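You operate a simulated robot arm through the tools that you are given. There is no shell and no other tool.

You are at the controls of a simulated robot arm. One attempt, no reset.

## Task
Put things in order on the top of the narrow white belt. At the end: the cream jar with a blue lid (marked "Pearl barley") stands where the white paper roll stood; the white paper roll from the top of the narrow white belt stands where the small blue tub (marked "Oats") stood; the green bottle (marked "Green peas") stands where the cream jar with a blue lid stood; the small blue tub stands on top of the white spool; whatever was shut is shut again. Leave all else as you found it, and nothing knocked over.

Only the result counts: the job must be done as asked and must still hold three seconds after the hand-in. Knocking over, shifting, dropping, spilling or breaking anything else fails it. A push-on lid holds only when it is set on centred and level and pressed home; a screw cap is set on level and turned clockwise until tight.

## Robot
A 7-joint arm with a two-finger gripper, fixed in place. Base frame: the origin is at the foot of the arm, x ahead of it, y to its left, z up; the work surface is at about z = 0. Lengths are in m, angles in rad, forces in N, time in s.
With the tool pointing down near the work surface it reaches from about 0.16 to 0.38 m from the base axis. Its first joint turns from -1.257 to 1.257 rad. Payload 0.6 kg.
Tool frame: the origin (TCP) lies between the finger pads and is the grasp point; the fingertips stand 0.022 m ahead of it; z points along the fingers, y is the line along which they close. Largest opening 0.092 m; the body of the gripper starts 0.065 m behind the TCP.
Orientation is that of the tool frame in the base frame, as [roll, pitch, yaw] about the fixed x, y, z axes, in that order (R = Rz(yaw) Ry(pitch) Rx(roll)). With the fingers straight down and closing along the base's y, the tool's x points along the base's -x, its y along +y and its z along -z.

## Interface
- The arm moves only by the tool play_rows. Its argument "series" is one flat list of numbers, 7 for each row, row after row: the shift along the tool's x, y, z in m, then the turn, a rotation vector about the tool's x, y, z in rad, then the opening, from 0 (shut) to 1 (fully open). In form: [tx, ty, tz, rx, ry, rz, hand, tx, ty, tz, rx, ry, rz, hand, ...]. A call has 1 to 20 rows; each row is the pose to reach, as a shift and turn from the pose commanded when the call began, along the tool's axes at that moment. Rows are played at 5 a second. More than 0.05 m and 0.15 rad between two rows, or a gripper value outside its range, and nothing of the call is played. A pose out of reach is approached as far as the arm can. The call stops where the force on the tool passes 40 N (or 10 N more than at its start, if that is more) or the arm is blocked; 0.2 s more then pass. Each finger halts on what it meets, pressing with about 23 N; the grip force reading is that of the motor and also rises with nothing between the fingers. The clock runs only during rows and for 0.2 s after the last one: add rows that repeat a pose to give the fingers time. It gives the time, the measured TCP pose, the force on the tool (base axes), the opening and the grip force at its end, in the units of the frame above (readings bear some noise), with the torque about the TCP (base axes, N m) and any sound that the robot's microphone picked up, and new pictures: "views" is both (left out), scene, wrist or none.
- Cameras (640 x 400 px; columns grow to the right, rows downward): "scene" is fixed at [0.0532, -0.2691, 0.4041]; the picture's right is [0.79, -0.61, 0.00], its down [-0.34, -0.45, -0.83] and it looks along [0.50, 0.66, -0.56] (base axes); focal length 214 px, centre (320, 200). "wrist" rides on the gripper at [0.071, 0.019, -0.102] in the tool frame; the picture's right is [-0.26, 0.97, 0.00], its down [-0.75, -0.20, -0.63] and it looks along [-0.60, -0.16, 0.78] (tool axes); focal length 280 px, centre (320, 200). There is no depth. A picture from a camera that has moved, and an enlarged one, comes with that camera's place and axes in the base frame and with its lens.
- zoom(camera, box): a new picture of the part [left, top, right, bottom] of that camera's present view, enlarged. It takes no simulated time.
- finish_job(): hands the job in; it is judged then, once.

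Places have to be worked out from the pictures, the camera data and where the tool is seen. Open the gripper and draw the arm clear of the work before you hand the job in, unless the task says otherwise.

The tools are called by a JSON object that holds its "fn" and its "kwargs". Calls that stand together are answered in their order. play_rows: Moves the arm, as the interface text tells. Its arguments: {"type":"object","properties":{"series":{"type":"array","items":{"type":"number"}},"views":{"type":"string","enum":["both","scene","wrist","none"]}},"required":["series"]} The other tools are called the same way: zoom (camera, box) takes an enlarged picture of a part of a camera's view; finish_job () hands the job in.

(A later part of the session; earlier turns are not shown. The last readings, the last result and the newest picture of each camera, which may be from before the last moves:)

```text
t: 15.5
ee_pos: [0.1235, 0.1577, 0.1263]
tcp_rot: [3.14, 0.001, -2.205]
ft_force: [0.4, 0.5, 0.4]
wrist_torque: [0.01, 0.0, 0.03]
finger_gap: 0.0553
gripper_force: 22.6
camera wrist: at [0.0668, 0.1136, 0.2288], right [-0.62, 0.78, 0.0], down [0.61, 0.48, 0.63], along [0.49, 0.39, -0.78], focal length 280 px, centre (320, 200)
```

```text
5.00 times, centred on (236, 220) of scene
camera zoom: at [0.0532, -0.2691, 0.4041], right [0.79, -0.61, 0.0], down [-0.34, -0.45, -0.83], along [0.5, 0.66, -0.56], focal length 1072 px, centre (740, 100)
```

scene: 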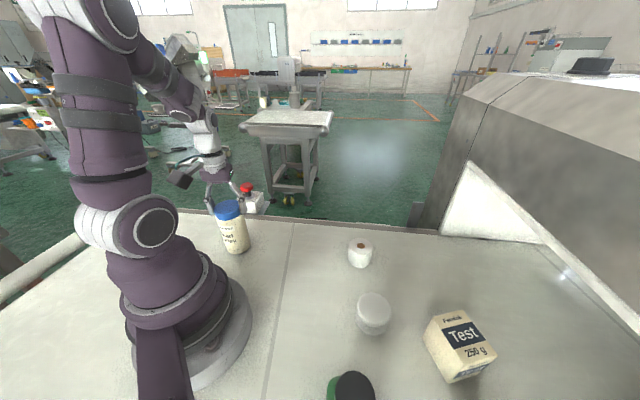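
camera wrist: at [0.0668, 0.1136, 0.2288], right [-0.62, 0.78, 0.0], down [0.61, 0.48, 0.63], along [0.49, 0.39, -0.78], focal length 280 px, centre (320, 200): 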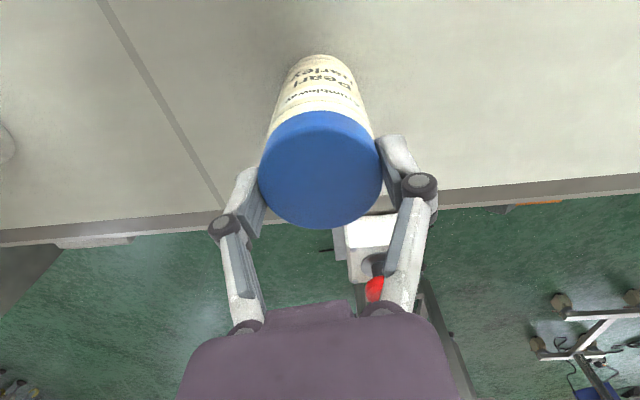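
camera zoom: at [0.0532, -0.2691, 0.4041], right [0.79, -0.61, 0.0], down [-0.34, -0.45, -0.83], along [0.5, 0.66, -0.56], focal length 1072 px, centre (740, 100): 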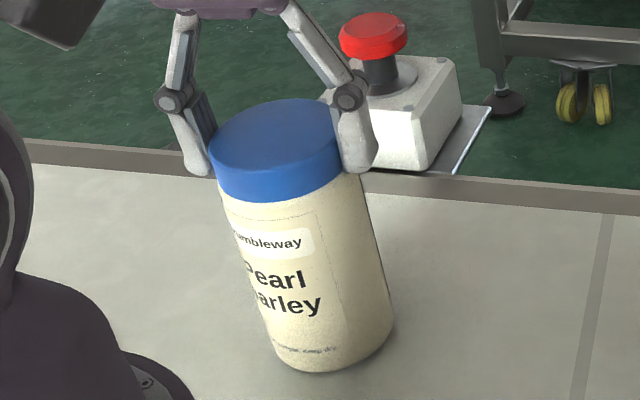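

The pads now rest on the lid sides, with the body about the same diameter (0.055). I'll open, drop to z ≈ 0.102 so the pads span the upper body with the links free, close, and lift only a few millimetres slowly while watching the load.

{"fn": "play_rows", "kwargs": {"series": [0, 0, 0, 0, 0, 0, 1, 0, 0, 0, 0, 0, 0, 1, 0, 0, 0.012, 0, 0, 0, 1, 0, 0, 0.0243, 0, 0, 0, 1, 0, 0, 0.0243, 0, 0, 0, 0.7, 0, 0, 0.0243, 0, 0, 0, 0.4, 0, 0, 0.0243, 0, 0, 0, 0, 0, 0, 0.0243, 0, 0, 0, 0, 0, 0, 0.0243, 0, 0, 0, 0, 0, 0, 0.0243, 0, 0, 0, 0, 0, 0, 0.0243, 0, 0, 0, 0], "views": "wrist"}}

{"fn": "play_rows", "kwargs": {"series": [0, 0, -0.002, 0, 0, 0, 0, 0, 0, -0.004, 0, 0, 0, 0, 0, 0, -0.006, 0, 0, 0, 0, 0, 0, -0.008, 0, 0, 0, 0, 0, 0, -0.008, 0, 0, 0, 0], "views": "both"}}

{"fn": "zoom", "kwargs": {"camera": "scene", "box": [204, 180, 268, 260]}}

```text
t: 17.9
ee_pos: [0.1233, 0.1587, 0.1019]
tcp_rot: [3.139, 0.002, -2.205]
ft_force: [1.6, -2.4, 6.1]
wrist_torque: [-0.07, -0.14, -0.01]
finger_gap: 0.0557
gripper_force: 22.8
camera wrist: at [0.0668, 0.1139, 0.2047], right [-0.62, 0.78, 0.0], down [0.61, 0.48, 0.63], along [0.49, 0.39, -0.78], focal length 280 px, centre (320, 200)
```

wrist: 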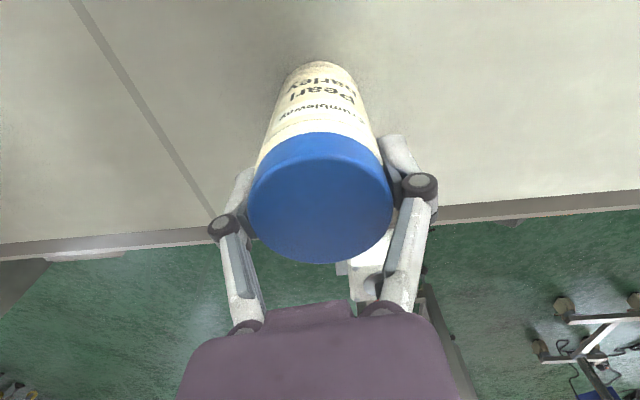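

```text
t: 19.1
ee_pos: [0.1235, 0.1581, 0.111]
tcp_rot: [3.14, 0.004, -2.204]
ft_force: [0.7, 0.6, -3.3]
wrist_torque: [0.01, 0.01, 0.01]
finger_gap: 0.0555
gripper_force: 23.1
camera wrist: at [0.0666, 0.1136, 0.2128], right [-0.62, 0.78, 0.0], down [0.61, 0.48, 0.63], along [0.49, 0.39, -0.78], focal length 280 px, centre (320, 200)
```

scene: 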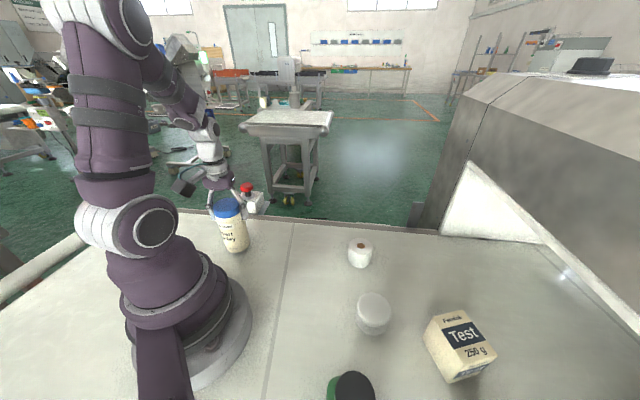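
wrist: 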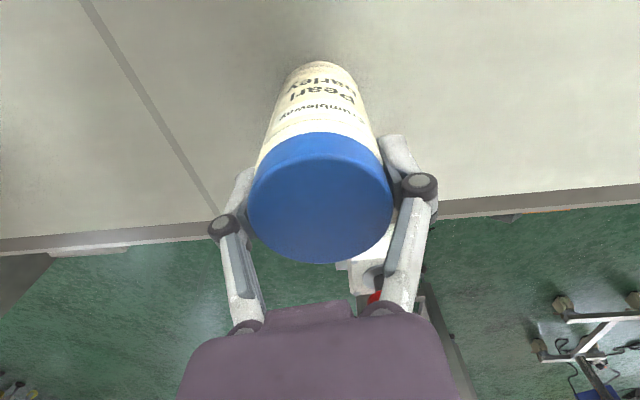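

```text
5.00 times, centred on (236, 220) of scene
camera zoom: at [0.0532, -0.2691, 0.4041], right [0.79, -0.61, 0.0], down [-0.34, -0.45, -0.83], along [0.5, 0.66, -0.56], focal length 1072 px, centre (740, 100)
```

zoom: 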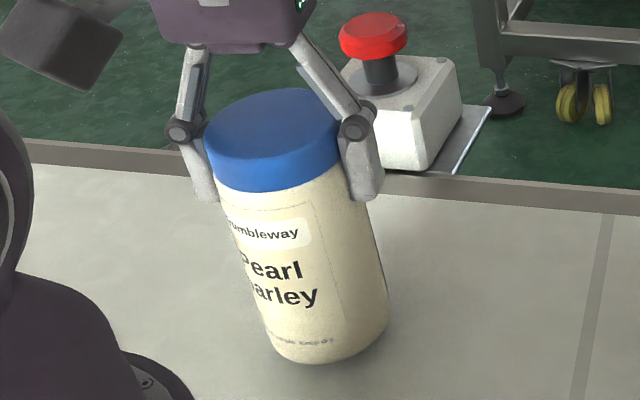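

The jar is now held and hangs with about 3.5 N of load (≈0.3 kg), moving with the hand. I'll lift it 5 cm more and carry it to the free temporary spot near (0.26, 0.07).

{"fn": "play_rows", "kwargs": {"series": [0, 0, -0.015, 0, 0, 0, 0, 0, 0, -0.035, 0, 0, 0, 0, 0, 0, -0.05, 0, 0, 0, 0, -0.0016, -0.027, -0.05, 0, 0, 0.1125, 0, -0.0033, -0.0541, -0.05, 0, 0, 0.225, 0, -0.0049, -0.0811, -0.05, 0, 0, 0.3375, 0, -0.0065, -0.1081, -0.05, 0, 0, 0.45, 0, -0.0082, -0.1352, -0.05, 0, 0, 0.5625, 0, -0.0098, -0.1622, -0.05, 0, 0, 0.675, 0, -0.0098, -0.1622, -0.05, 0, 0, 0.675, 0], "views": "both"}}

```text
t: 21.3
ee_pos: [0.2602, 0.0691, 0.1605]
tcp_rot: [3.14, 0.001, -2.882]
ft_force: [0.1, 0.3, -3.0]
wrist_torque: [-0.01, 0.01, 0.0]
finger_gap: 0.0556
gripper_force: 23.1
camera wrist: at [0.1875, 0.0713, 0.2628], right [0.0, 1.0, 0.0], down [0.78, -0.01, 0.63], along [0.63, 0.0, -0.78], focal length 280 px, centre (320, 200)
```

scene: 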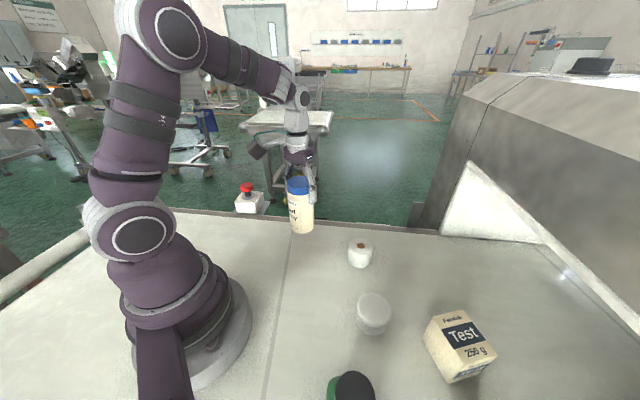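
wrist: 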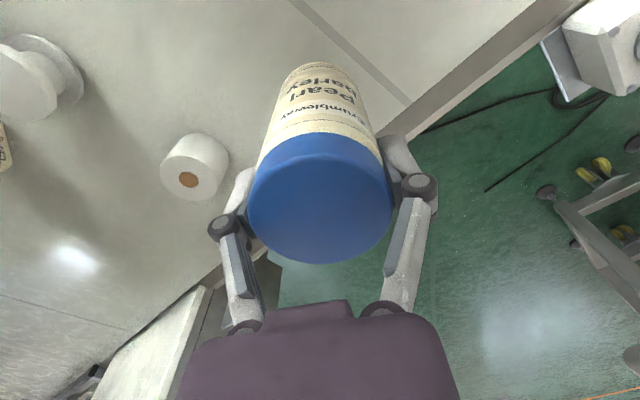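

The jar is over the temporary spot with its bottom about 58 mm up. I'll lower it to just at the surface and check for contact.

{"fn": "play_rows", "kwargs": {"series": [0, 0, 0.015, 0, 0, 0, 0, 0, 0, 0.03, 0, 0, 0, 0, 0, 0, 0.044, 0, 0, 0, 0, 0, 0, 0.052, 0, 0, 0, 0, 0, 0, 0.056, 0, 0, 0, 0, 0, 0, 0.0585, 0, 0, 0, 0, 0, 0, 0.0585, 0, 0, 0, 0], "views": "both"}}

```text
t: 22.9
ee_pos: [0.2594, 0.0712, 0.1015]
tcp_rot: [3.138, 0.005, -2.88]
ft_force: [-2.7, 0.1, 15.0]
wrist_torque: [0.02, -0.02, -0.05]
finger_gap: 0.0557
gripper_force: 23.4
camera wrist: at [0.1873, 0.0716, 0.2038], right [0.0, 1.0, 0.0], down [0.78, 0.0, 0.63], along [0.63, 0.0, -0.78], focal length 280 px, centre (320, 200)
```

scene: 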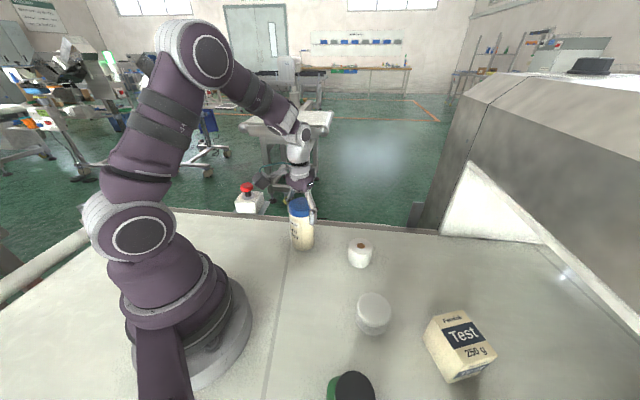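
wrist: 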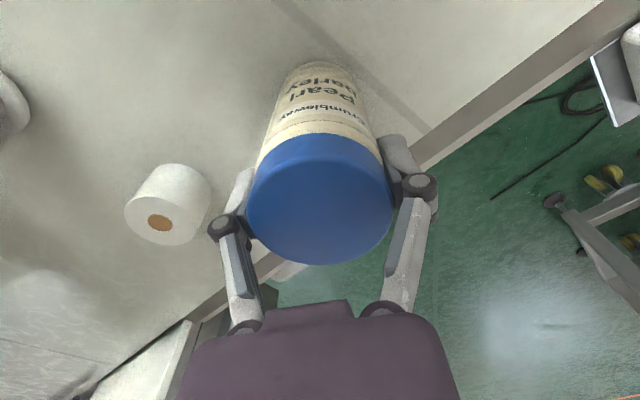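

The jar is on the surface (15 N contact). I'll ease the pressure by 1 mm, open, and rise straight up clear of the lid.

{"fn": "play_rows", "kwargs": {"series": [0, 0, -0.0012, 0, 0, 0, 0, 0, 0, -0.0012, 0, 0, 0, 0.65, 0, 0, -0.0012, 0, 0, 0, 0.8, 0, 0, -0.0012, 0, 0, 0, 1, 0, 0, -0.0012, 0, 0, 0, 1, 0, 0, -0.03, 0, 0, 0, 1, 0, 0, -0.07, 0, 0, 0, 1, 0, 0, -0.12, 0, 0, 0, 1, 0, 0, -0.165, 0, 0, 0, 1, 0, 0, -0.165, 0, 0, 0, 1], "views": "both"}}

```text
t: 25.1
ee_pos: [0.2589, 0.0692, 0.2674]
tcp_rot: [3.14, 0.002, -2.879]
ft_force: [0.5, 0.0, -1.0]
wrist_torque: [-0.01, -0.01, -0.03]
finger_gap: 0.0919
gripper_force: 0.1
camera wrist: at [0.1866, 0.071, 0.3693], right [0.0, 1.0, 0.0], down [0.78, 0.0, 0.63], along [0.63, 0.0, -0.78], focal length 280 px, centre (320, 200)
```

scene: 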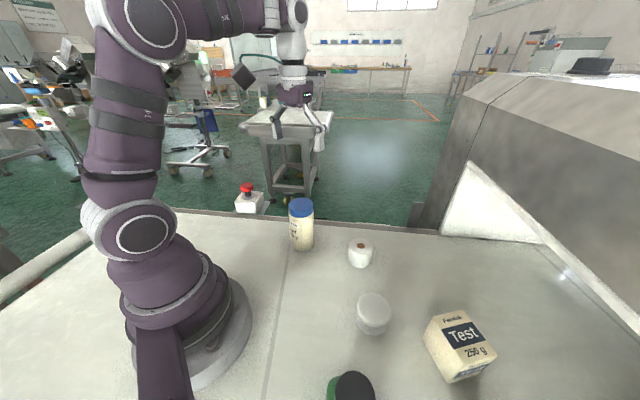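
wrist: 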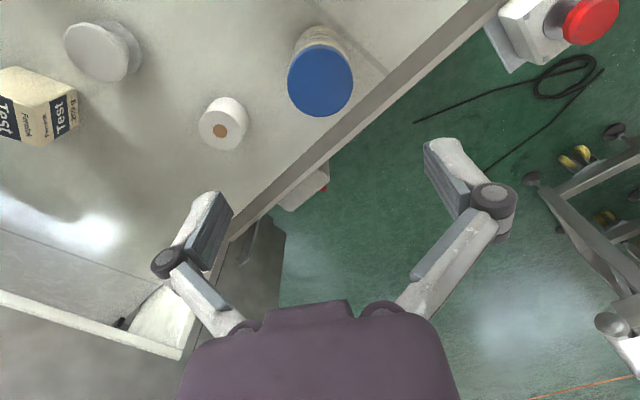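

The jar stands upright at about (0.259, 0.070). Next I'll swing along an arc to above the green bottle, with the closing direction aligned to its faces, at z ≈ 0.21.

{"fn": "play_rows", "kwargs": {"series": [0.0027, -0.036, 0, 0, 0, 0.083, 1, 0.0104, -0.0713, 0, 0, 0, 0.166, 1, 0.0227, -0.1051, 0, 0, 0, 0.249, 1, 0.0394, -0.137, 0, 0, 0, 0.332, 1, 0.0602, -0.1663, 0, 0, 0, 0.415, 1, 0.0847, -0.1925, 0, 0, 0, 0.498, 1, 0.1125, -0.2151, 0, 0, 0, 0.581, 1, 0.1431, -0.2338, 0.02, 0, 0, 0.664, 1, 0.1758, -0.2482, 0.04, 0, 0, 0.747, 1, 0.21, -0.258, 0.057, 0, 0, 0.83, 1, 0.21, -0.258, 0.057, 0, 0, 0.83, 1], "views": "both"}}

{"fn": "zoom", "kwargs": {"camera": "wrist", "box": [220, 20, 420, 145]}}

```text
t: 27.5
ee_pos: [0.1248, -0.2338, 0.2085]
tcp_rot: [3.139, -0.001, 2.573]
ft_force: [-0.7, 0.6, -1.0]
wrist_torque: [0.01, 0.03, -0.03]
finger_gap: 0.0918
gripper_force: 0.1
camera wrist: at [0.0751, -0.1786, 0.3102], right [0.74, 0.67, 0.0], down [0.52, -0.58, 0.62], along [0.42, -0.46, -0.78], focal length 280 px, centre (320, 200)
```

scene: 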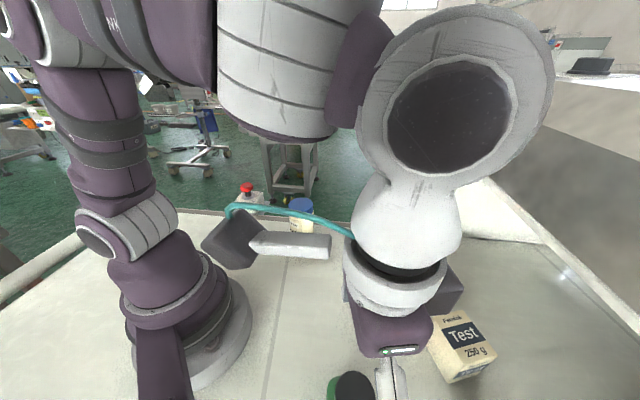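
wrist: 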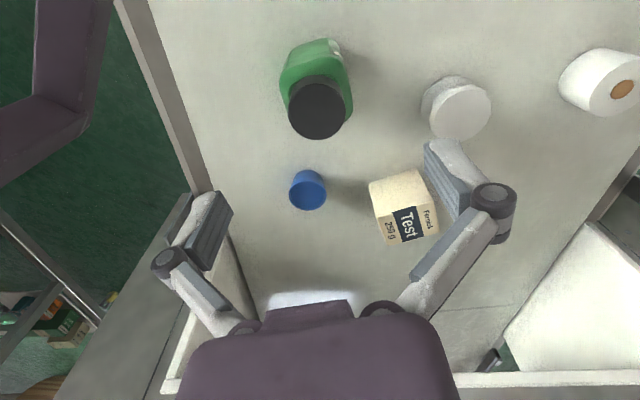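

```text
3.20 times, centred on (320, 82) of wrist
camera zoom: at [0.0751, -0.1786, 0.3102], right [0.74, 0.67, 0.0], down [0.52, -0.58, 0.62], along [0.42, -0.46, -0.78], focal length 897 px, centre (320, 576)
```

zoom: 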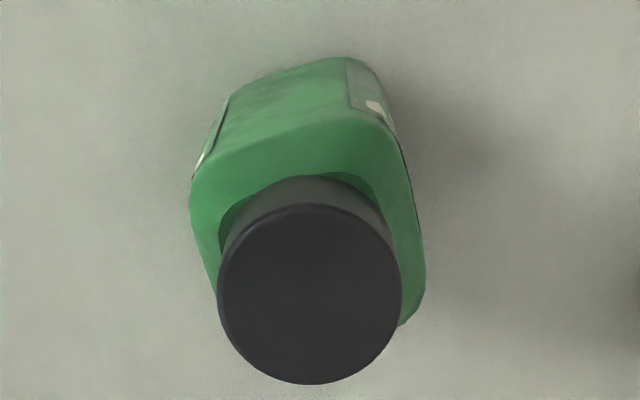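

The bottle's body is about 52 mm wide and aligned with the closing direction, centred about 2.5 mm off the TCP, shoulder near z 0.087. I'll correct the offset, descend to TCP z ≈ 0.085 and close.

{"fn": "play_rows", "kwargs": {"series": [-0.001, -0.0025, 0.03, 0, 0, 0, 1, -0.001, -0.0025, 0.06, 0, 0, 0, 1, -0.001, -0.0025, 0.09, 0, 0, 0, 1, -0.001, -0.0025, 0.11, 0, 0, 0, 1, -0.001, -0.0025, 0.1235, 0, 0, 0, 1, -0.001, -0.0025, 0.1235, 0, 0, 0, 1], "views": "wrist"}}

{"fn": "play_rows", "kwargs": {"series": [0, 0, 0, 0, 0, 0, 0.8, 0, 0, 0, 0, 0, 0, 0.6, 0, 0, 0, 0, 0, 0, 0.4, 0, 0, 0, 0, 0, 0, 0.2, 0, 0, 0, 0, 0, 0, 0, 0, 0, 0, 0, 0, 0, 0, 0, 0, 0, 0, 0, 0, 0], "views": "both"}}

```text
t: 28.9
ee_pos: [0.1241, -0.2365, 0.0852]
tcp_rot: [3.138, 0.001, 2.572]
ft_force: [0.0, 0.6, 0.0]
wrist_torque: [0.02, 0.0, 0.02]
finger_gap: 0.0917
gripper_force: 0.1
camera wrist: at [0.0751, -0.1805, 0.1872], right [0.74, 0.67, 0.0], down [0.52, -0.58, 0.62], along [0.42, -0.46, -0.78], focal length 280 px, centre (320, 200)
```

wrist: 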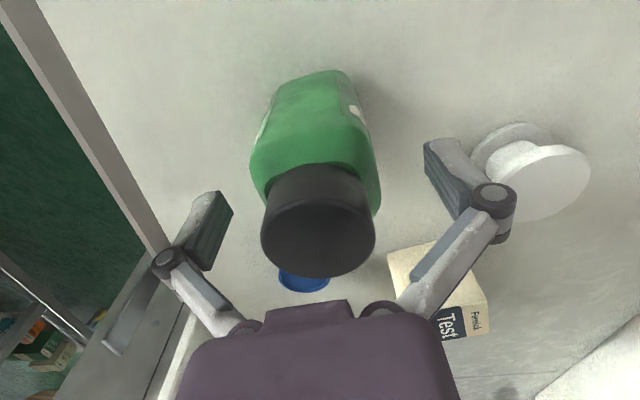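

```text
t: 30.5
ee_pos: [0.1236, -0.236, 0.0855]
tcp_rot: [3.141, -0.001, 2.574]
ft_force: [-3.7, -2.1, 9.1]
wrist_torque: [-0.08, 0.04, 0.02]
finger_gap: 0.0502
gripper_force: 23.2
camera wrist: at [0.0751, -0.1806, 0.1875], right [0.74, 0.67, 0.0], down [0.52, -0.58, 0.62], along [0.42, -0.46, -0.78], focal length 280 px, centre (320, 200)
```

scene: 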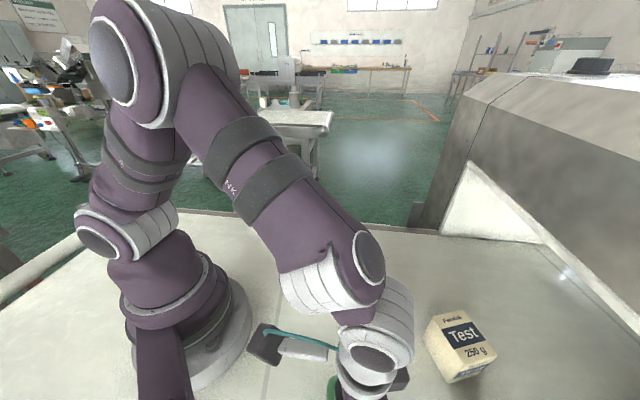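
wrist: 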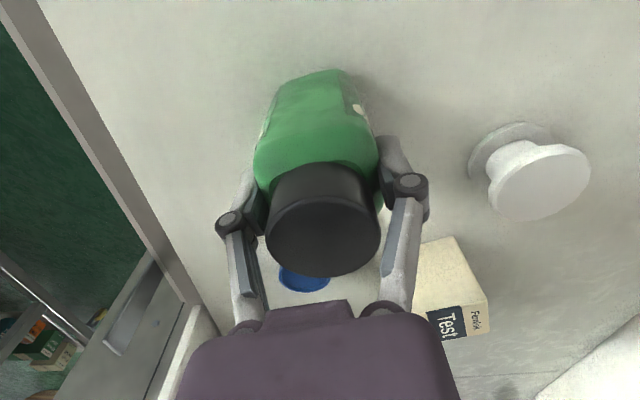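

Gripped at gap 0.050, on the body. I'll lift slowly by about 8 mm to test that the load comes along.

{"fn": "play_rows", "kwargs": {"series": [0, 0, -0.002, 0, 0, 0, 0, 0, 0, -0.004, 0, 0, 0, 0, 0, 0, -0.006, 0, 0, 0, 0, 0, 0, -0.008, 0, 0, 0, 0, 0, 0, -0.01, 0, 0, 0, 0, 0, 0, -0.01, 0, 0, 0, 0], "views": "wrist"}}

{"fn": "zoom", "kwargs": {"camera": "wrist", "box": [200, 50, 456, 300]}}

```text
t: 31.9
ee_pos: [0.1242, -0.2359, 0.0957]
tcp_rot: [3.139, -0.001, 2.574]
ft_force: [-0.2, 0.1, -1.6]
wrist_torque: [0.02, -0.02, 0.01]
finger_gap: 0.05
gripper_force: 22.6
camera wrist: at [0.0744, -0.1805, 0.1976], right [0.74, 0.67, 0.0], down [0.52, -0.58, 0.62], along [0.42, -0.46, -0.78], focal length 280 px, centre (320, 200)
```

wrist: 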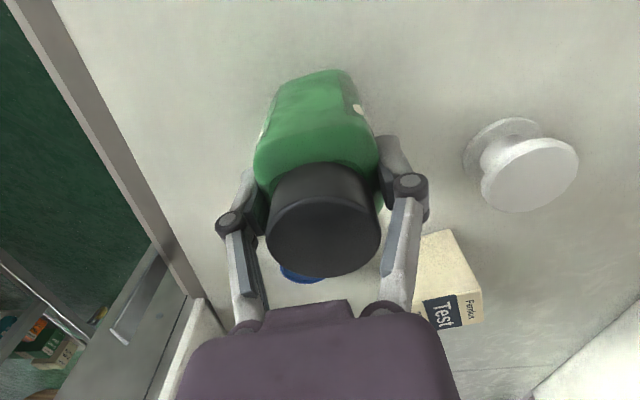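

```text
1.60 times, centred on (328, 175) of wrist
camera zoom: at [0.0744, -0.1805, 0.1976], right [0.74, 0.67, 0.0], down [0.52, -0.58, 0.62], along [0.42, -0.46, -0.78], focal length 449 px, centre (307, 240)
```

zoom: 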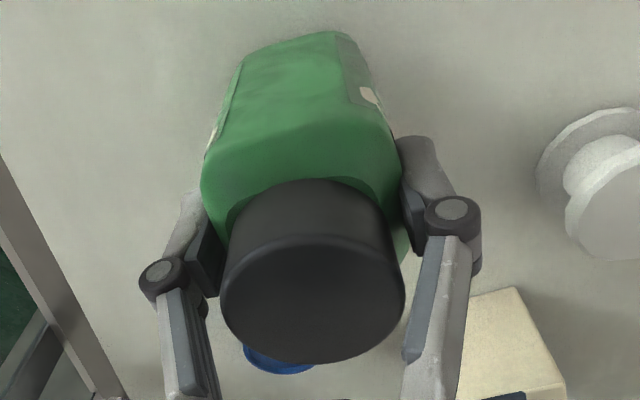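

The bottle hangs freely and light (about 2 N). I'll lift it to z ≈ 0.26 so its base clears everything, then swing it along an arc to above the jar's old place at (0.1232, 0.159).

{"fn": "play_rows", "kwargs": {"series": [0, 0, -0.04, 0, 0, 0, 0, 0, 0, -0.085, 0, 0, 0, 0, 0, 0, -0.13, 0, 0, 0, 0, 0, 0, -0.165, 0, 0, 0, 0, -0.0145, 0.0459, -0.165, 0, 0, -0.1367, 0, -0.0201, 0.0927, -0.165, 0, 0, -0.2734, 0, -0.0171, 0.1386, -0.165, 0, 0, -0.4101, 0, -0.006, 0.1822, -0.165, 0, 0, -0.5468, 0, 0.0123, 0.2221, -0.165, 0, 0, -0.6835, 0, 0.0372, 0.257, -0.165, 0, 0, -0.8202, 0, 0.0673, 0.2859, -0.165, 0, 0, -0.9569, 0, 0.1014, 0.3082, -0.165, 0, 0, -1.0936, 0, 0.1378, 0.3236, -0.165, 0, 0, -1.2303, 0, 0.1756, 0.3316, -0.165, 0, 0, -1.367, 0, 0.2131, 0.3325, -0.165, 0, 0, -1.504, 0, 0.2131, 0.3325, -0.165, 0, 0, -1.504, 0], "views": "both"}}

```text
t: 35.3
ee_pos: [0.1234, 0.1585, 0.2613]
tcp_rot: [3.139, 0.004, -2.203]
ft_force: [-1.1, -0.1, -1.8]
wrist_torque: [0.01, 0.01, 0.0]
finger_gap: 0.0496
gripper_force: 22.7
camera wrist: at [0.0654, 0.1136, 0.3637], right [-0.62, 0.78, 0.0], down [0.61, 0.48, 0.63], along [0.49, 0.39, -0.78], focal length 280 px, centre (320, 200)
```

scene: 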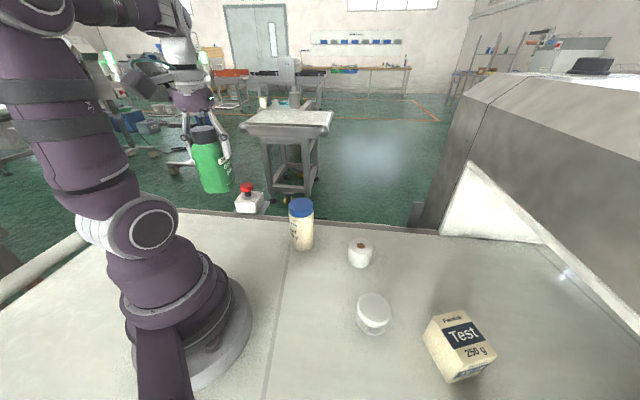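
wrist: 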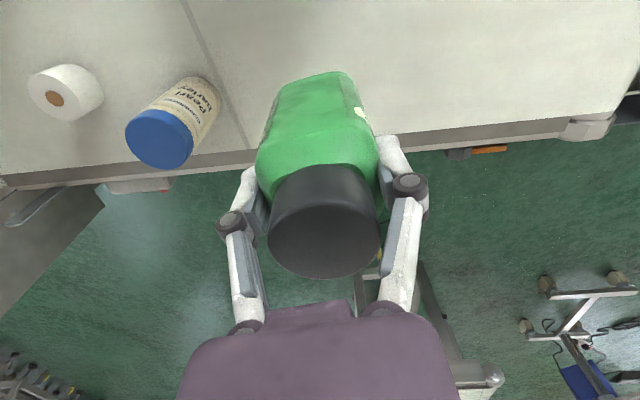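

The bottle is upright over the jar's old place and nothing else was touched. I'll lower it to the surface.

{"fn": "play_rows", "kwargs": {"series": [0, 0, 0.035, 0, 0, 0, 0, 0, 0, 0.075, 0, 0, 0, 0, 0, 0, 0.115, 0, 0, 0, 0, 0, 0, 0.145, 0, 0, 0, 0, 0, 0, 0.16, 0, 0, 0, 0, 0, 0, 0.169, 0, 0, 0, 0, 0, 0, 0.173, 0, 0, 0, 0, 0, 0, 0.1755, 0, 0, 0, 0, 0, 0, 0.1755, 0, 0, 0, 0], "views": "both"}}

{"fn": "zoom", "kwargs": {"camera": "scene", "box": [180, 160, 308, 260]}}

```text
t: 37.3
ee_pos: [0.1222, 0.1578, 0.0858]
tcp_rot: [3.139, 0.002, -2.206]
ft_force: [-1.0, 0.5, -1.8]
wrist_torque: [-0.03, -0.01, -0.02]
finger_gap: 0.0496
gripper_force: 22.6
camera wrist: at [0.0654, 0.1138, 0.1878], right [-0.62, 0.78, 0.0], down [0.61, 0.48, 0.63], along [0.49, 0.39, -0.78], focal length 280 px, centre (320, 200)
```

scene: 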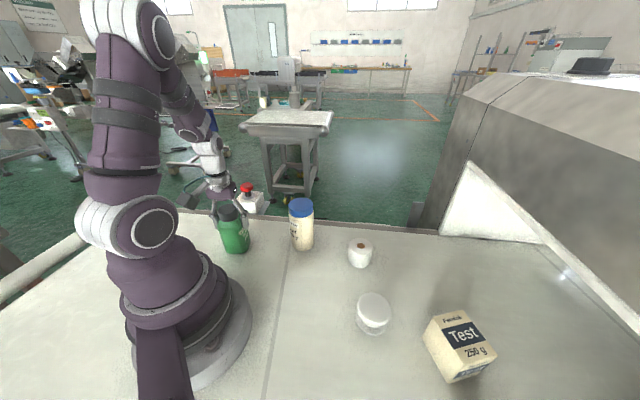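
wrist: 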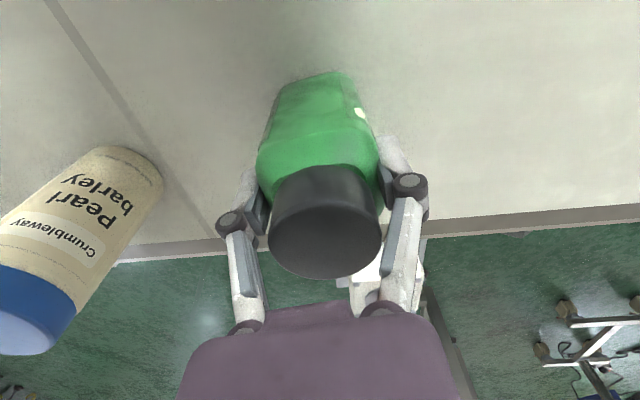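

```text
4.00 times, centred on (244, 210) of scene
camera zoom: at [0.0532, -0.2691, 0.4041], right [0.79, -0.61, 0.0], down [-0.34, -0.45, -0.83], along [0.5, 0.66, -0.56], focal length 858 px, centre (624, 160)
```

zoom: 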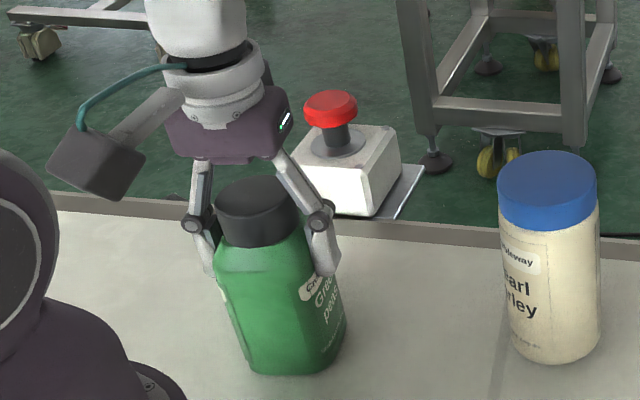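

It's still hanging, with no contact yet. I'll correct about 1.5 mm outward and step down by millimetres until it touches.

{"fn": "play_rows", "kwargs": {"series": [-0.0016, 0, 0, 0, 0, 0, 0, -0.0016, 0, 0.001, 0, 0, 0, 0, -0.0016, 0, 0.0018, 0, 0, 0, 0, -0.0016, 0, 0.0018, 0, 0, 0, 0], "views": "none"}}

```text
t: 38.3
ee_pos: [0.1238, 0.1615, 0.0851]
tcp_rot: [3.141, 0.005, -2.208]
ft_force: [4.6, -5.7, 18.1]
wrist_torque: [-0.07, -0.19, -0.03]
finger_gap: 0.0499
gripper_force: 22.6
```

Contact is made (18 N). I'll ease up 1 mm and re-read the position before releasing.

{"fn": "play_rows", "kwargs": {"series": [0, 0, -0.0012, 0, 0, 0, 0, 0, 0, -0.0012, 0, 0, 0, 0], "views": "wrist"}}

```text
t: 38.9
ee_pos: [0.1231, 0.1595, 0.085]
tcp_rot: [3.14, 0.002, -2.206]
ft_force: [-0.4, -1.2, -3.0]
wrist_torque: [0.0, -0.01, 0.0]
finger_gap: 0.05
gripper_force: 23.1
camera wrist: at [0.0666, 0.1154, 0.1874], right [-0.62, 0.78, 0.0], down [0.61, 0.48, 0.63], along [0.49, 0.39, -0.78], focal length 280 px, centre (320, 200)
```

wrist: 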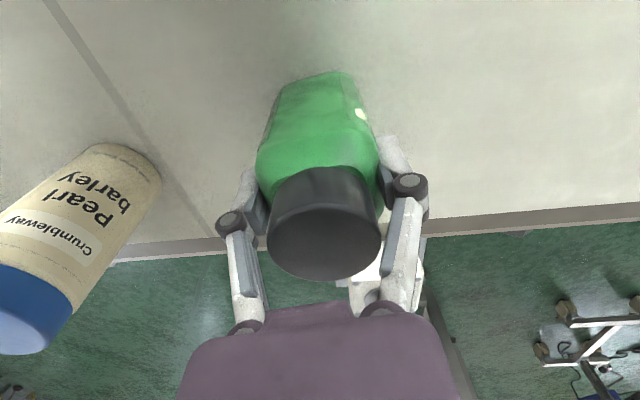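

At (0.1231, 0.1595) with the base within a millimetre of the surface. I'll release and rise straight up.

{"fn": "play_rows", "kwargs": {"series": [0, 0, 0.0004, 0, 0, 0, 0.56, 0, 0, 0.0004, 0, 0, 0, 0.65, 0, 0, 0.0004, 0, 0, 0, 0.8, 0, 0, 0.0004, 0, 0, 0, 1, 0, 0, 0.0004, 0, 0, 0, 1, 0, 0, -0.03, 0, 0, 0, 1, 0, 0, -0.07, 0, 0, 0, 1, 0, 0, -0.115, 0, 0, 0, 1, 0, 0, -0.16, 0, 0, 0, 1, 0, 0, -0.2, 0, 0, 0, 1, 0, 0, -0.2, 0, 0, 0, 1], "views": "both"}}

{"fn": "zoom", "kwargs": {"camera": "scene", "box": [180, 160, 340, 260]}}

{"fn": "zoom", "kwargs": {"camera": "wrist", "box": [246, 0, 374, 80]}}

```text
t: 41.3
ee_pos: [0.1224, 0.1589, 0.2857]
tcp_rot: [-3.14, 0.003, -2.207]
ft_force: [-0.1, 0.0, -0.4]
wrist_torque: [-0.01, 0.0, 0.01]
finger_gap: 0.0921
gripper_force: 0.0
out of reach, approached as far as the arm can: row 10
camera wrist: at [0.0663, 0.1139, 0.3873], right [-0.62, 0.78, 0.0], down [0.61, 0.48, 0.63], along [0.49, 0.39, -0.78], focal length 280 px, centre (320, 200)
```

scene: 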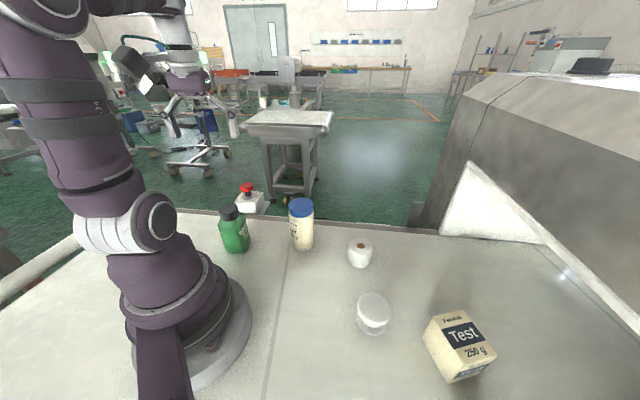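
wrist: 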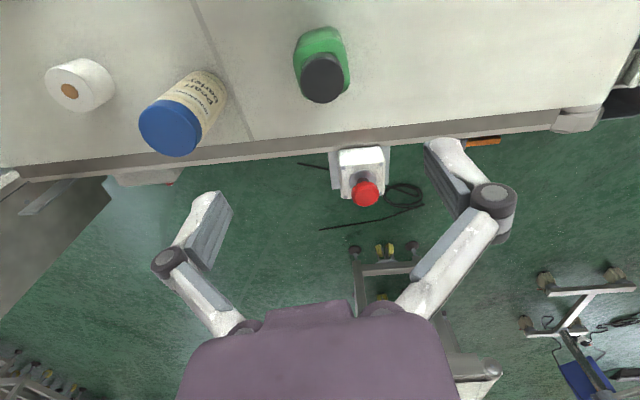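

```text
4.00 times, centred on (260, 210) of scene
camera zoom: at [0.0532, -0.2691, 0.4041], right [0.79, -0.61, 0.0], down [-0.34, -0.45, -0.83], along [0.5, 0.66, -0.56], focal length 858 px, centre (560, 160)
```

zoom: 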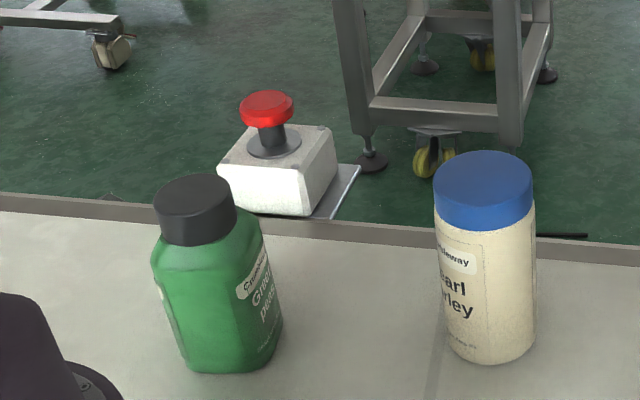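

```text
5.00 times, centred on (310, 40) of wrist
camera zoom: at [0.0663, 0.1139, 0.3873], right [-0.62, 0.78, 0.0], down [0.61, 0.48, 0.63], along [0.49, 0.39, -0.78], focal length 1402 px, centre (370, 1000)
```

zoom: 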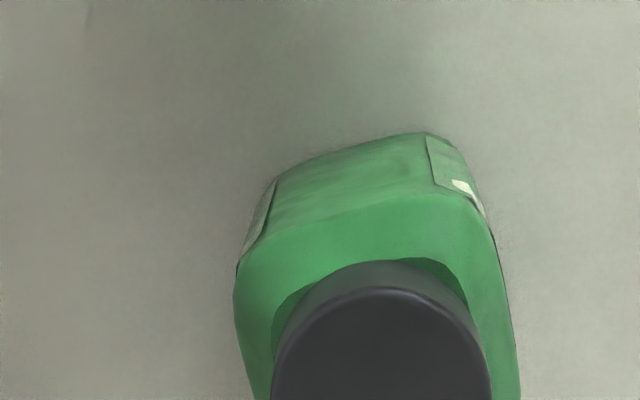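

The bottle stands upright in the jar's old place. Next is the tub: I'll swing back along an arc to above the space inboard of it, with the closing direction tangential so I can then tilt outward.

{"fn": "play_rows", "kwargs": {"series": [-0.0031, -0.0286, 0, 0, 0, 0.1404, 1, -0.002, -0.0582, 0, 0, 0, 0.2808, 1, 0.0033, -0.0881, 0, 0, 0, 0.4212, 1, 0.0131, -0.1176, 0, 0, 0, 0.5616, 1, 0.0275, -0.1461, 0, 0, 0, 0.702, 1, 0.0462, -0.1728, 0, 0, 0, 0.8424, 1, 0.0691, -0.1974, 0, 0, 0, 0.9828, 1, 0.0958, -0.2188, 0, 0, 0, 1.1232, 1, 0.1259, -0.2366, 0, 0, 0, 1.2636, 1, 0.159, -0.2502, 0, 0, 0, 1.404, 1, 0.1945, -0.2591, 0, 0, 0, 1.5444, 1, 0.2318, -0.2631, 0.01, 0, 0, 1.6848, 1, 0.2698, -0.2618, 0.02, 0, 0, 1.8252, 1, 0.3081, -0.2545, 0.035, 0, 0, 1.965, 1, 0.3081, -0.2545, 0.035, 0, 0, 1.965, 1], "views": "both"}}

```text
t: 44.5
ee_pos: [0.1448, -0.2394, 0.2485]
tcp_rot: [3.141, 0.0, 2.11]
ft_force: [-1.0, 0.7, -0.4]
wrist_torque: [-0.01, 0.02, -0.04]
finger_gap: 0.092
gripper_force: 0.0
camera wrist: at [0.1264, -0.1682, 0.3515], right [0.96, 0.27, 0.0], down [0.21, -0.75, 0.62], along [0.17, -0.6, -0.78], focal length 280 px, centre (320, 200)
```

scene: 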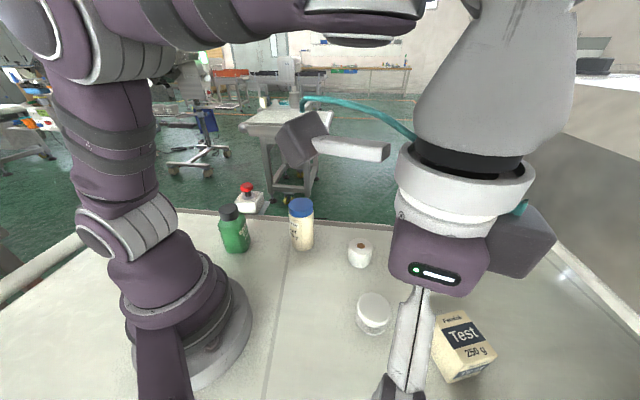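
wrist: 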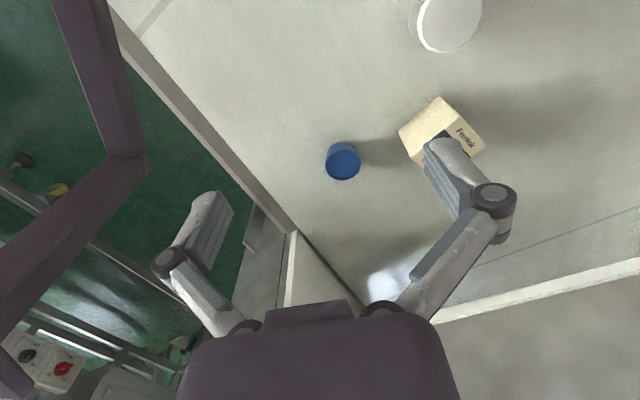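

The workspace inboard of the tub is now clear. I'll move out and down while tilting the fingers 0.35 rad outward, to a hover about 10 cm short of the tub along the approach line.

{"fn": "play_rows", "kwargs": {"series": [-0.015, -0.0002, 0.02, 0, -0.06, 0, 1, -0.03, -0.0004, 0.042, 0, -0.12, 0, 1, -0.045, -0.0006, 0.064, 0, -0.18, 0, 1, -0.06, -0.0008, 0.087, 0, -0.24, 0, 1, -0.075, -0.001, 0.109, 0, -0.3, 0, 1, -0.0902, -0.0011, 0.1305, 0, -0.35, 0, 1, -0.0902, -0.0011, 0.1305, 0, -0.35, 0, 1], "views": "both"}}

{"fn": "zoom", "kwargs": {"camera": "wrist", "box": [220, 60, 476, 220]}}

```text
t: 46.1
ee_pos: [0.1908, -0.3163, 0.1184]
tcp_rot: [3.141, 0.35, 2.113]
ft_force: [1.1, 0.5, 0.6]
wrist_torque: [0.02, -0.01, 0.0]
finger_gap: 0.0918
gripper_force: 0.0
camera wrist: at [0.1559, -0.2188, 0.1901], right [0.95, 0.29, 0.09], down [0.08, -0.53, 0.84], along [0.29, -0.8, -0.53], focal length 280 px, centre (320, 200)
```

scene: 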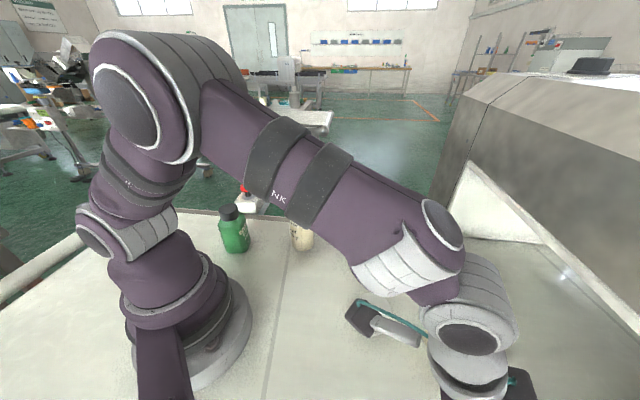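
wrist: 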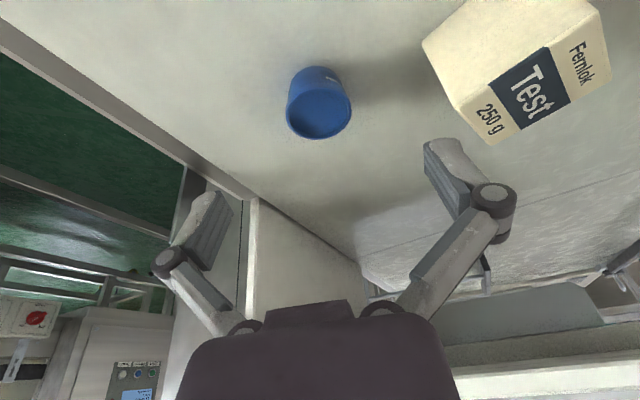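

```text
2.50 times, centred on (348, 140) of wrist
camera zoom: at [0.1559, -0.2188, 0.1901], right [0.95, 0.29, 0.09], down [0.08, -0.53, 0.84], along [0.29, -0.8, -0.53], focal length 701 px, centre (250, 350)
```

zoom: 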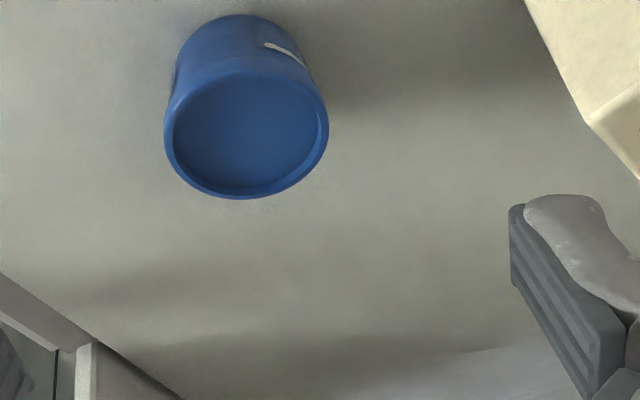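

Reached the tilted hover. The tub centre works out at radius ≈ 0.4088 with a 2.5 mm lateral offset, and the box corner is about 80 mm to the side, so I'll narrow the opening to 80% and approach along the tool axis to rim height.

{"fn": "play_rows", "kwargs": {"series": [-0.001, -0.001, 0.025, 0, 0, 0, 0.8, -0.002, -0.0025, 0.05, 0, 0, 0, 0.8, -0.003, -0.0025, 0.07, 0, 0, 0, 0.8, -0.004, -0.0025, 0.085, 0, 0, 0, 0.8, -0.0046, -0.0025, 0.092, 0, 0, 0, 0.8, -0.0046, -0.0025, 0.092, 0, 0, 0, 0.8], "views": "both"}}

{"fn": "zoom", "kwargs": {"camera": "wrist", "box": [160, 60, 500, 300]}}

```text
t: 47.5
ee_pos: [0.2076, -0.3493, 0.0334]
tcp_rot: [3.141, 0.347, 2.112]
ft_force: [0.7, -0.1, 0.9]
wrist_torque: [-0.01, 0.01, -0.01]
finger_gap: 0.0735
gripper_force: 0.0
camera wrist: at [0.1727, -0.2505, 0.1056], right [0.95, 0.29, 0.09], down [0.08, -0.53, 0.84], along [0.29, -0.8, -0.53], focal length 280 px, centre (320, 200)
```

scene: 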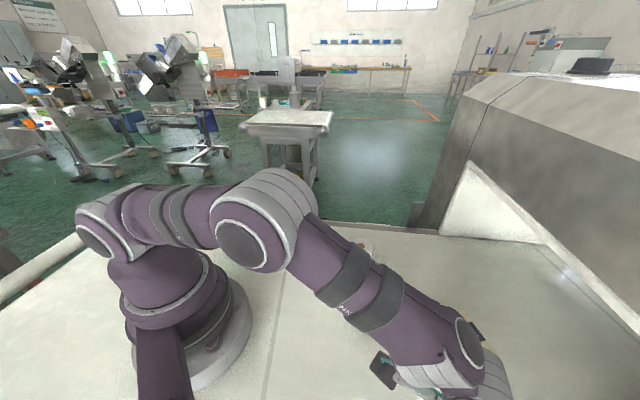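
wrist: 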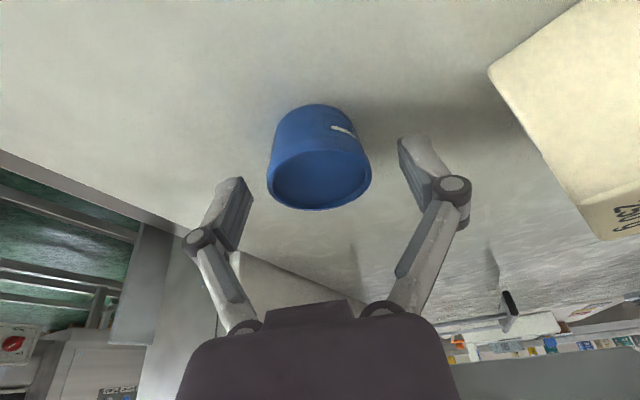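

```text
1.67 times, centred on (330, 180) of wrist
camera zoom: at [0.1727, -0.2505, 0.1056], right [0.95, 0.29, 0.09], down [0.08, -0.53, 0.84], along [0.29, -0.8, -0.53], focal length 467 px, centre (303, 233)
```

zoom: 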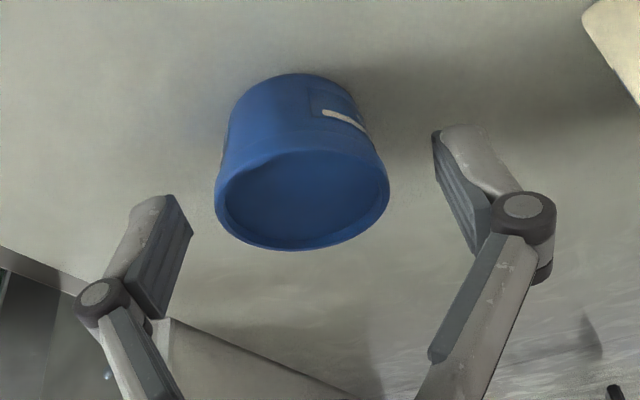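

The fingers straddle the tub evenly, laterally within 1 mm. I'll advance the last 8 mm and close gently.

{"fn": "play_rows", "kwargs": {"series": [0, 0, 0.004, 0, 0, 0, 0.8, 0, 0, 0.008, 0, 0, 0, 0.8, 0, 0, 0.008, 0, 0, 0, 0.65, 0, 0, 0.008, 0, 0, 0, 0.5, 0, 0, 0.008, 0, 0, 0, 0.3, 0, 0, 0.008, 0, 0, 0, 0, 0, 0, 0.008, 0, 0, 0, 0, 0, 0, 0.008, 0, 0, 0, 0], "views": "both"}}

{"fn": "zoom", "kwargs": {"camera": "wrist", "box": [160, 60, 500, 300]}}

```text
t: 49.3
ee_pos: [0.2096, -0.3505, 0.0267]
tcp_rot: [3.14, 0.348, 2.113]
ft_force: [-1.1, -0.8, 3.2]
wrist_torque: [-0.03, -0.03, 0.01]
finger_gap: 0.045
gripper_force: 23.1
camera wrist: at [0.1739, -0.2529, 0.098], right [0.95, 0.29, 0.09], down [0.08, -0.53, 0.84], along [0.29, -0.8, -0.53], focal length 280 px, centre (320, 200)
```

scene: 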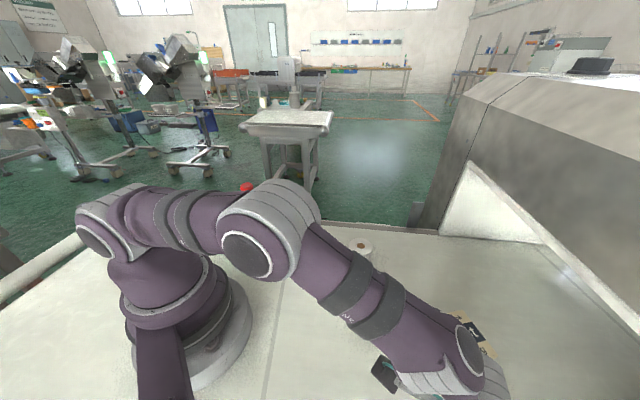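
wrist: 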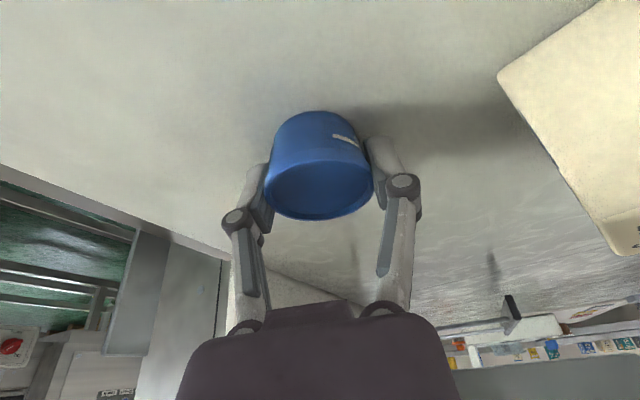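

```text
1.67 times, centred on (330, 180) of wrist
camera zoom: at [0.1739, -0.2529, 0.098], right [0.95, 0.29, 0.09], down [0.08, -0.53, 0.84], along [0.29, -0.8, -0.53], focal length 467 px, centre (303, 233)
```

zoom: 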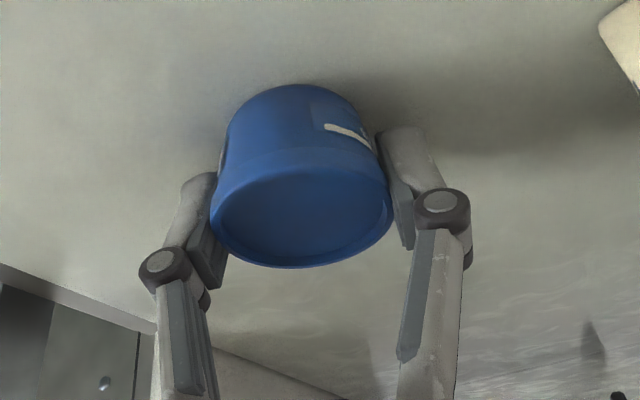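

Gripped at gap 0.045. I'll lift slowly straight up (in base z) by a couple of centimetres and check that the tub comes along level.

{"fn": "play_rows", "kwargs": {"series": [-0.0007, 0, -0.0019, 0, 0, 0, 0, -0.0017, 0, -0.0047, 0, 0, 0, 0, -0.0034, 0, -0.0094, 0, 0, 0, 0, -0.0051, 0, -0.0141, 0, 0, 0, 0, -0.0086, 0, -0.0235, 0, 0, 0, 0, -0.0086, 0, -0.0235, 0, 0, 0, 0], "views": "wrist"}}

{"fn": "zoom", "kwargs": {"camera": "wrist", "box": [160, 60, 500, 300]}}

```text
t: 50.7
ee_pos: [0.2094, -0.3511, 0.0509]
tcp_rot: [3.138, 0.347, 2.111]
ft_force: [-0.1, -0.5, -0.4]
wrist_torque: [-0.03, 0.01, -0.03]
finger_gap: 0.045
gripper_force: 23.3
camera wrist: at [0.1739, -0.2531, 0.1232], right [0.95, 0.29, 0.09], down [0.08, -0.53, 0.84], along [0.29, -0.8, -0.53], focal length 280 px, centre (320, 200)
```

wrist: 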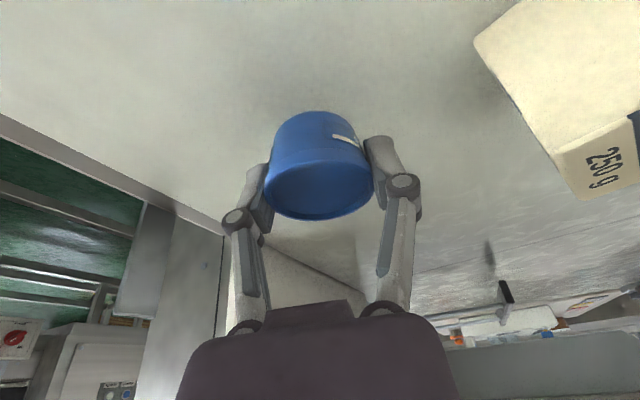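

```text
1.67 times, centred on (330, 180) of wrist
camera zoom: at [0.1739, -0.2531, 0.1232], right [0.95, 0.29, 0.09], down [0.08, -0.53, 0.84], along [0.29, -0.8, -0.53], focal length 467 px, centre (303, 233)
```

zoom: 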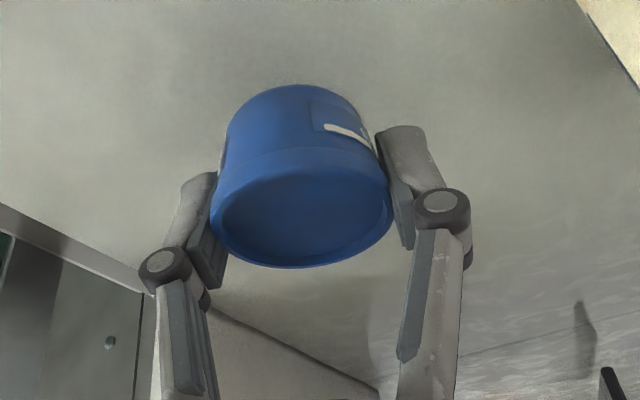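

The tub is held and stayed level. I'll lift it above the box height and carry it, keeping the same tilt, to a hover above the spool near (0.251, -0.165), yawing to radial there.

{"fn": "play_rows", "kwargs": {"series": [-0.0055, 0, -0.0299, 0, 0, 0, 0, -0.008, 0, -0.0662, 0, 0, 0, 0, 0.0006, 0.01, -0.1012, 0, 0, 0, 0, 0.0143, 0.04, -0.1221, -0.0383, 0, -0.1058, 0, 0.0397, 0.07, -0.1313, -0.0766, 0, -0.2116, 0, 0.066, 0.1, -0.1408, -0.1148, 0, -0.3174, 0, 0.0923, 0.1319, -0.1503, -0.1531, 0, -0.4232, 0, 0.0923, 0.1319, -0.1503, -0.1531, 0, -0.4232, 0], "views": "both"}}

{"fn": "zoom", "kwargs": {"camera": "wrist", "box": [200, 20, 456, 240]}}

```text
t: 52.5
ee_pos: [0.25, -0.1651, 0.1611]
tcp_rot: [3.139, 0.348, 2.563]
ft_force: [0.5, -0.2, -1.0]
wrist_torque: [-0.04, 0.0, 0.04]
finger_gap: 0.0447
gripper_force: 23.2
camera wrist: at [0.1765, -0.0918, 0.2327], right [0.73, 0.67, 0.09], down [0.3, -0.44, 0.84], along [0.61, -0.59, -0.53], focal length 280 px, centre (320, 200)
```

scene: 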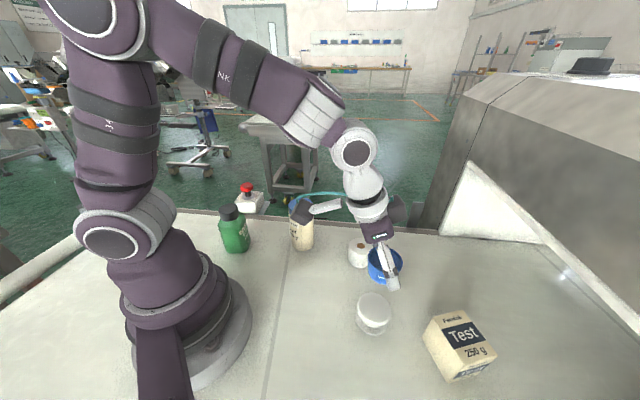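
wrist: 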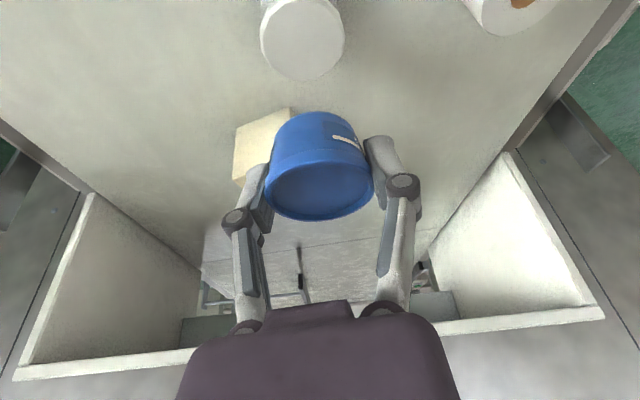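

```text
1.82 times, centred on (328, 130) of wrist
camera zoom: at [0.1765, -0.0918, 0.2327], right [0.73, 0.67, 0.09], down [0.3, -0.44, 0.84], along [0.61, -0.59, -0.53], focal length 510 px, centre (306, 327)
```

zoom: 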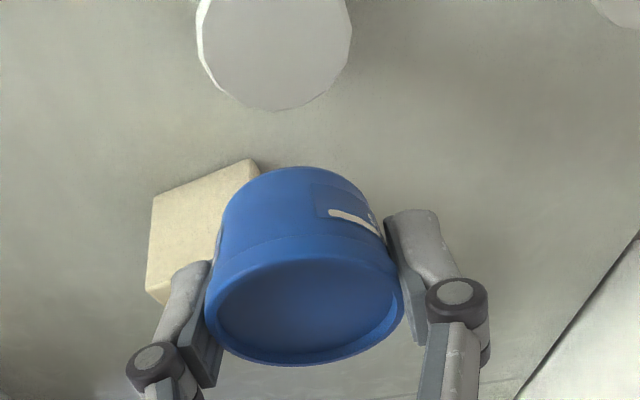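

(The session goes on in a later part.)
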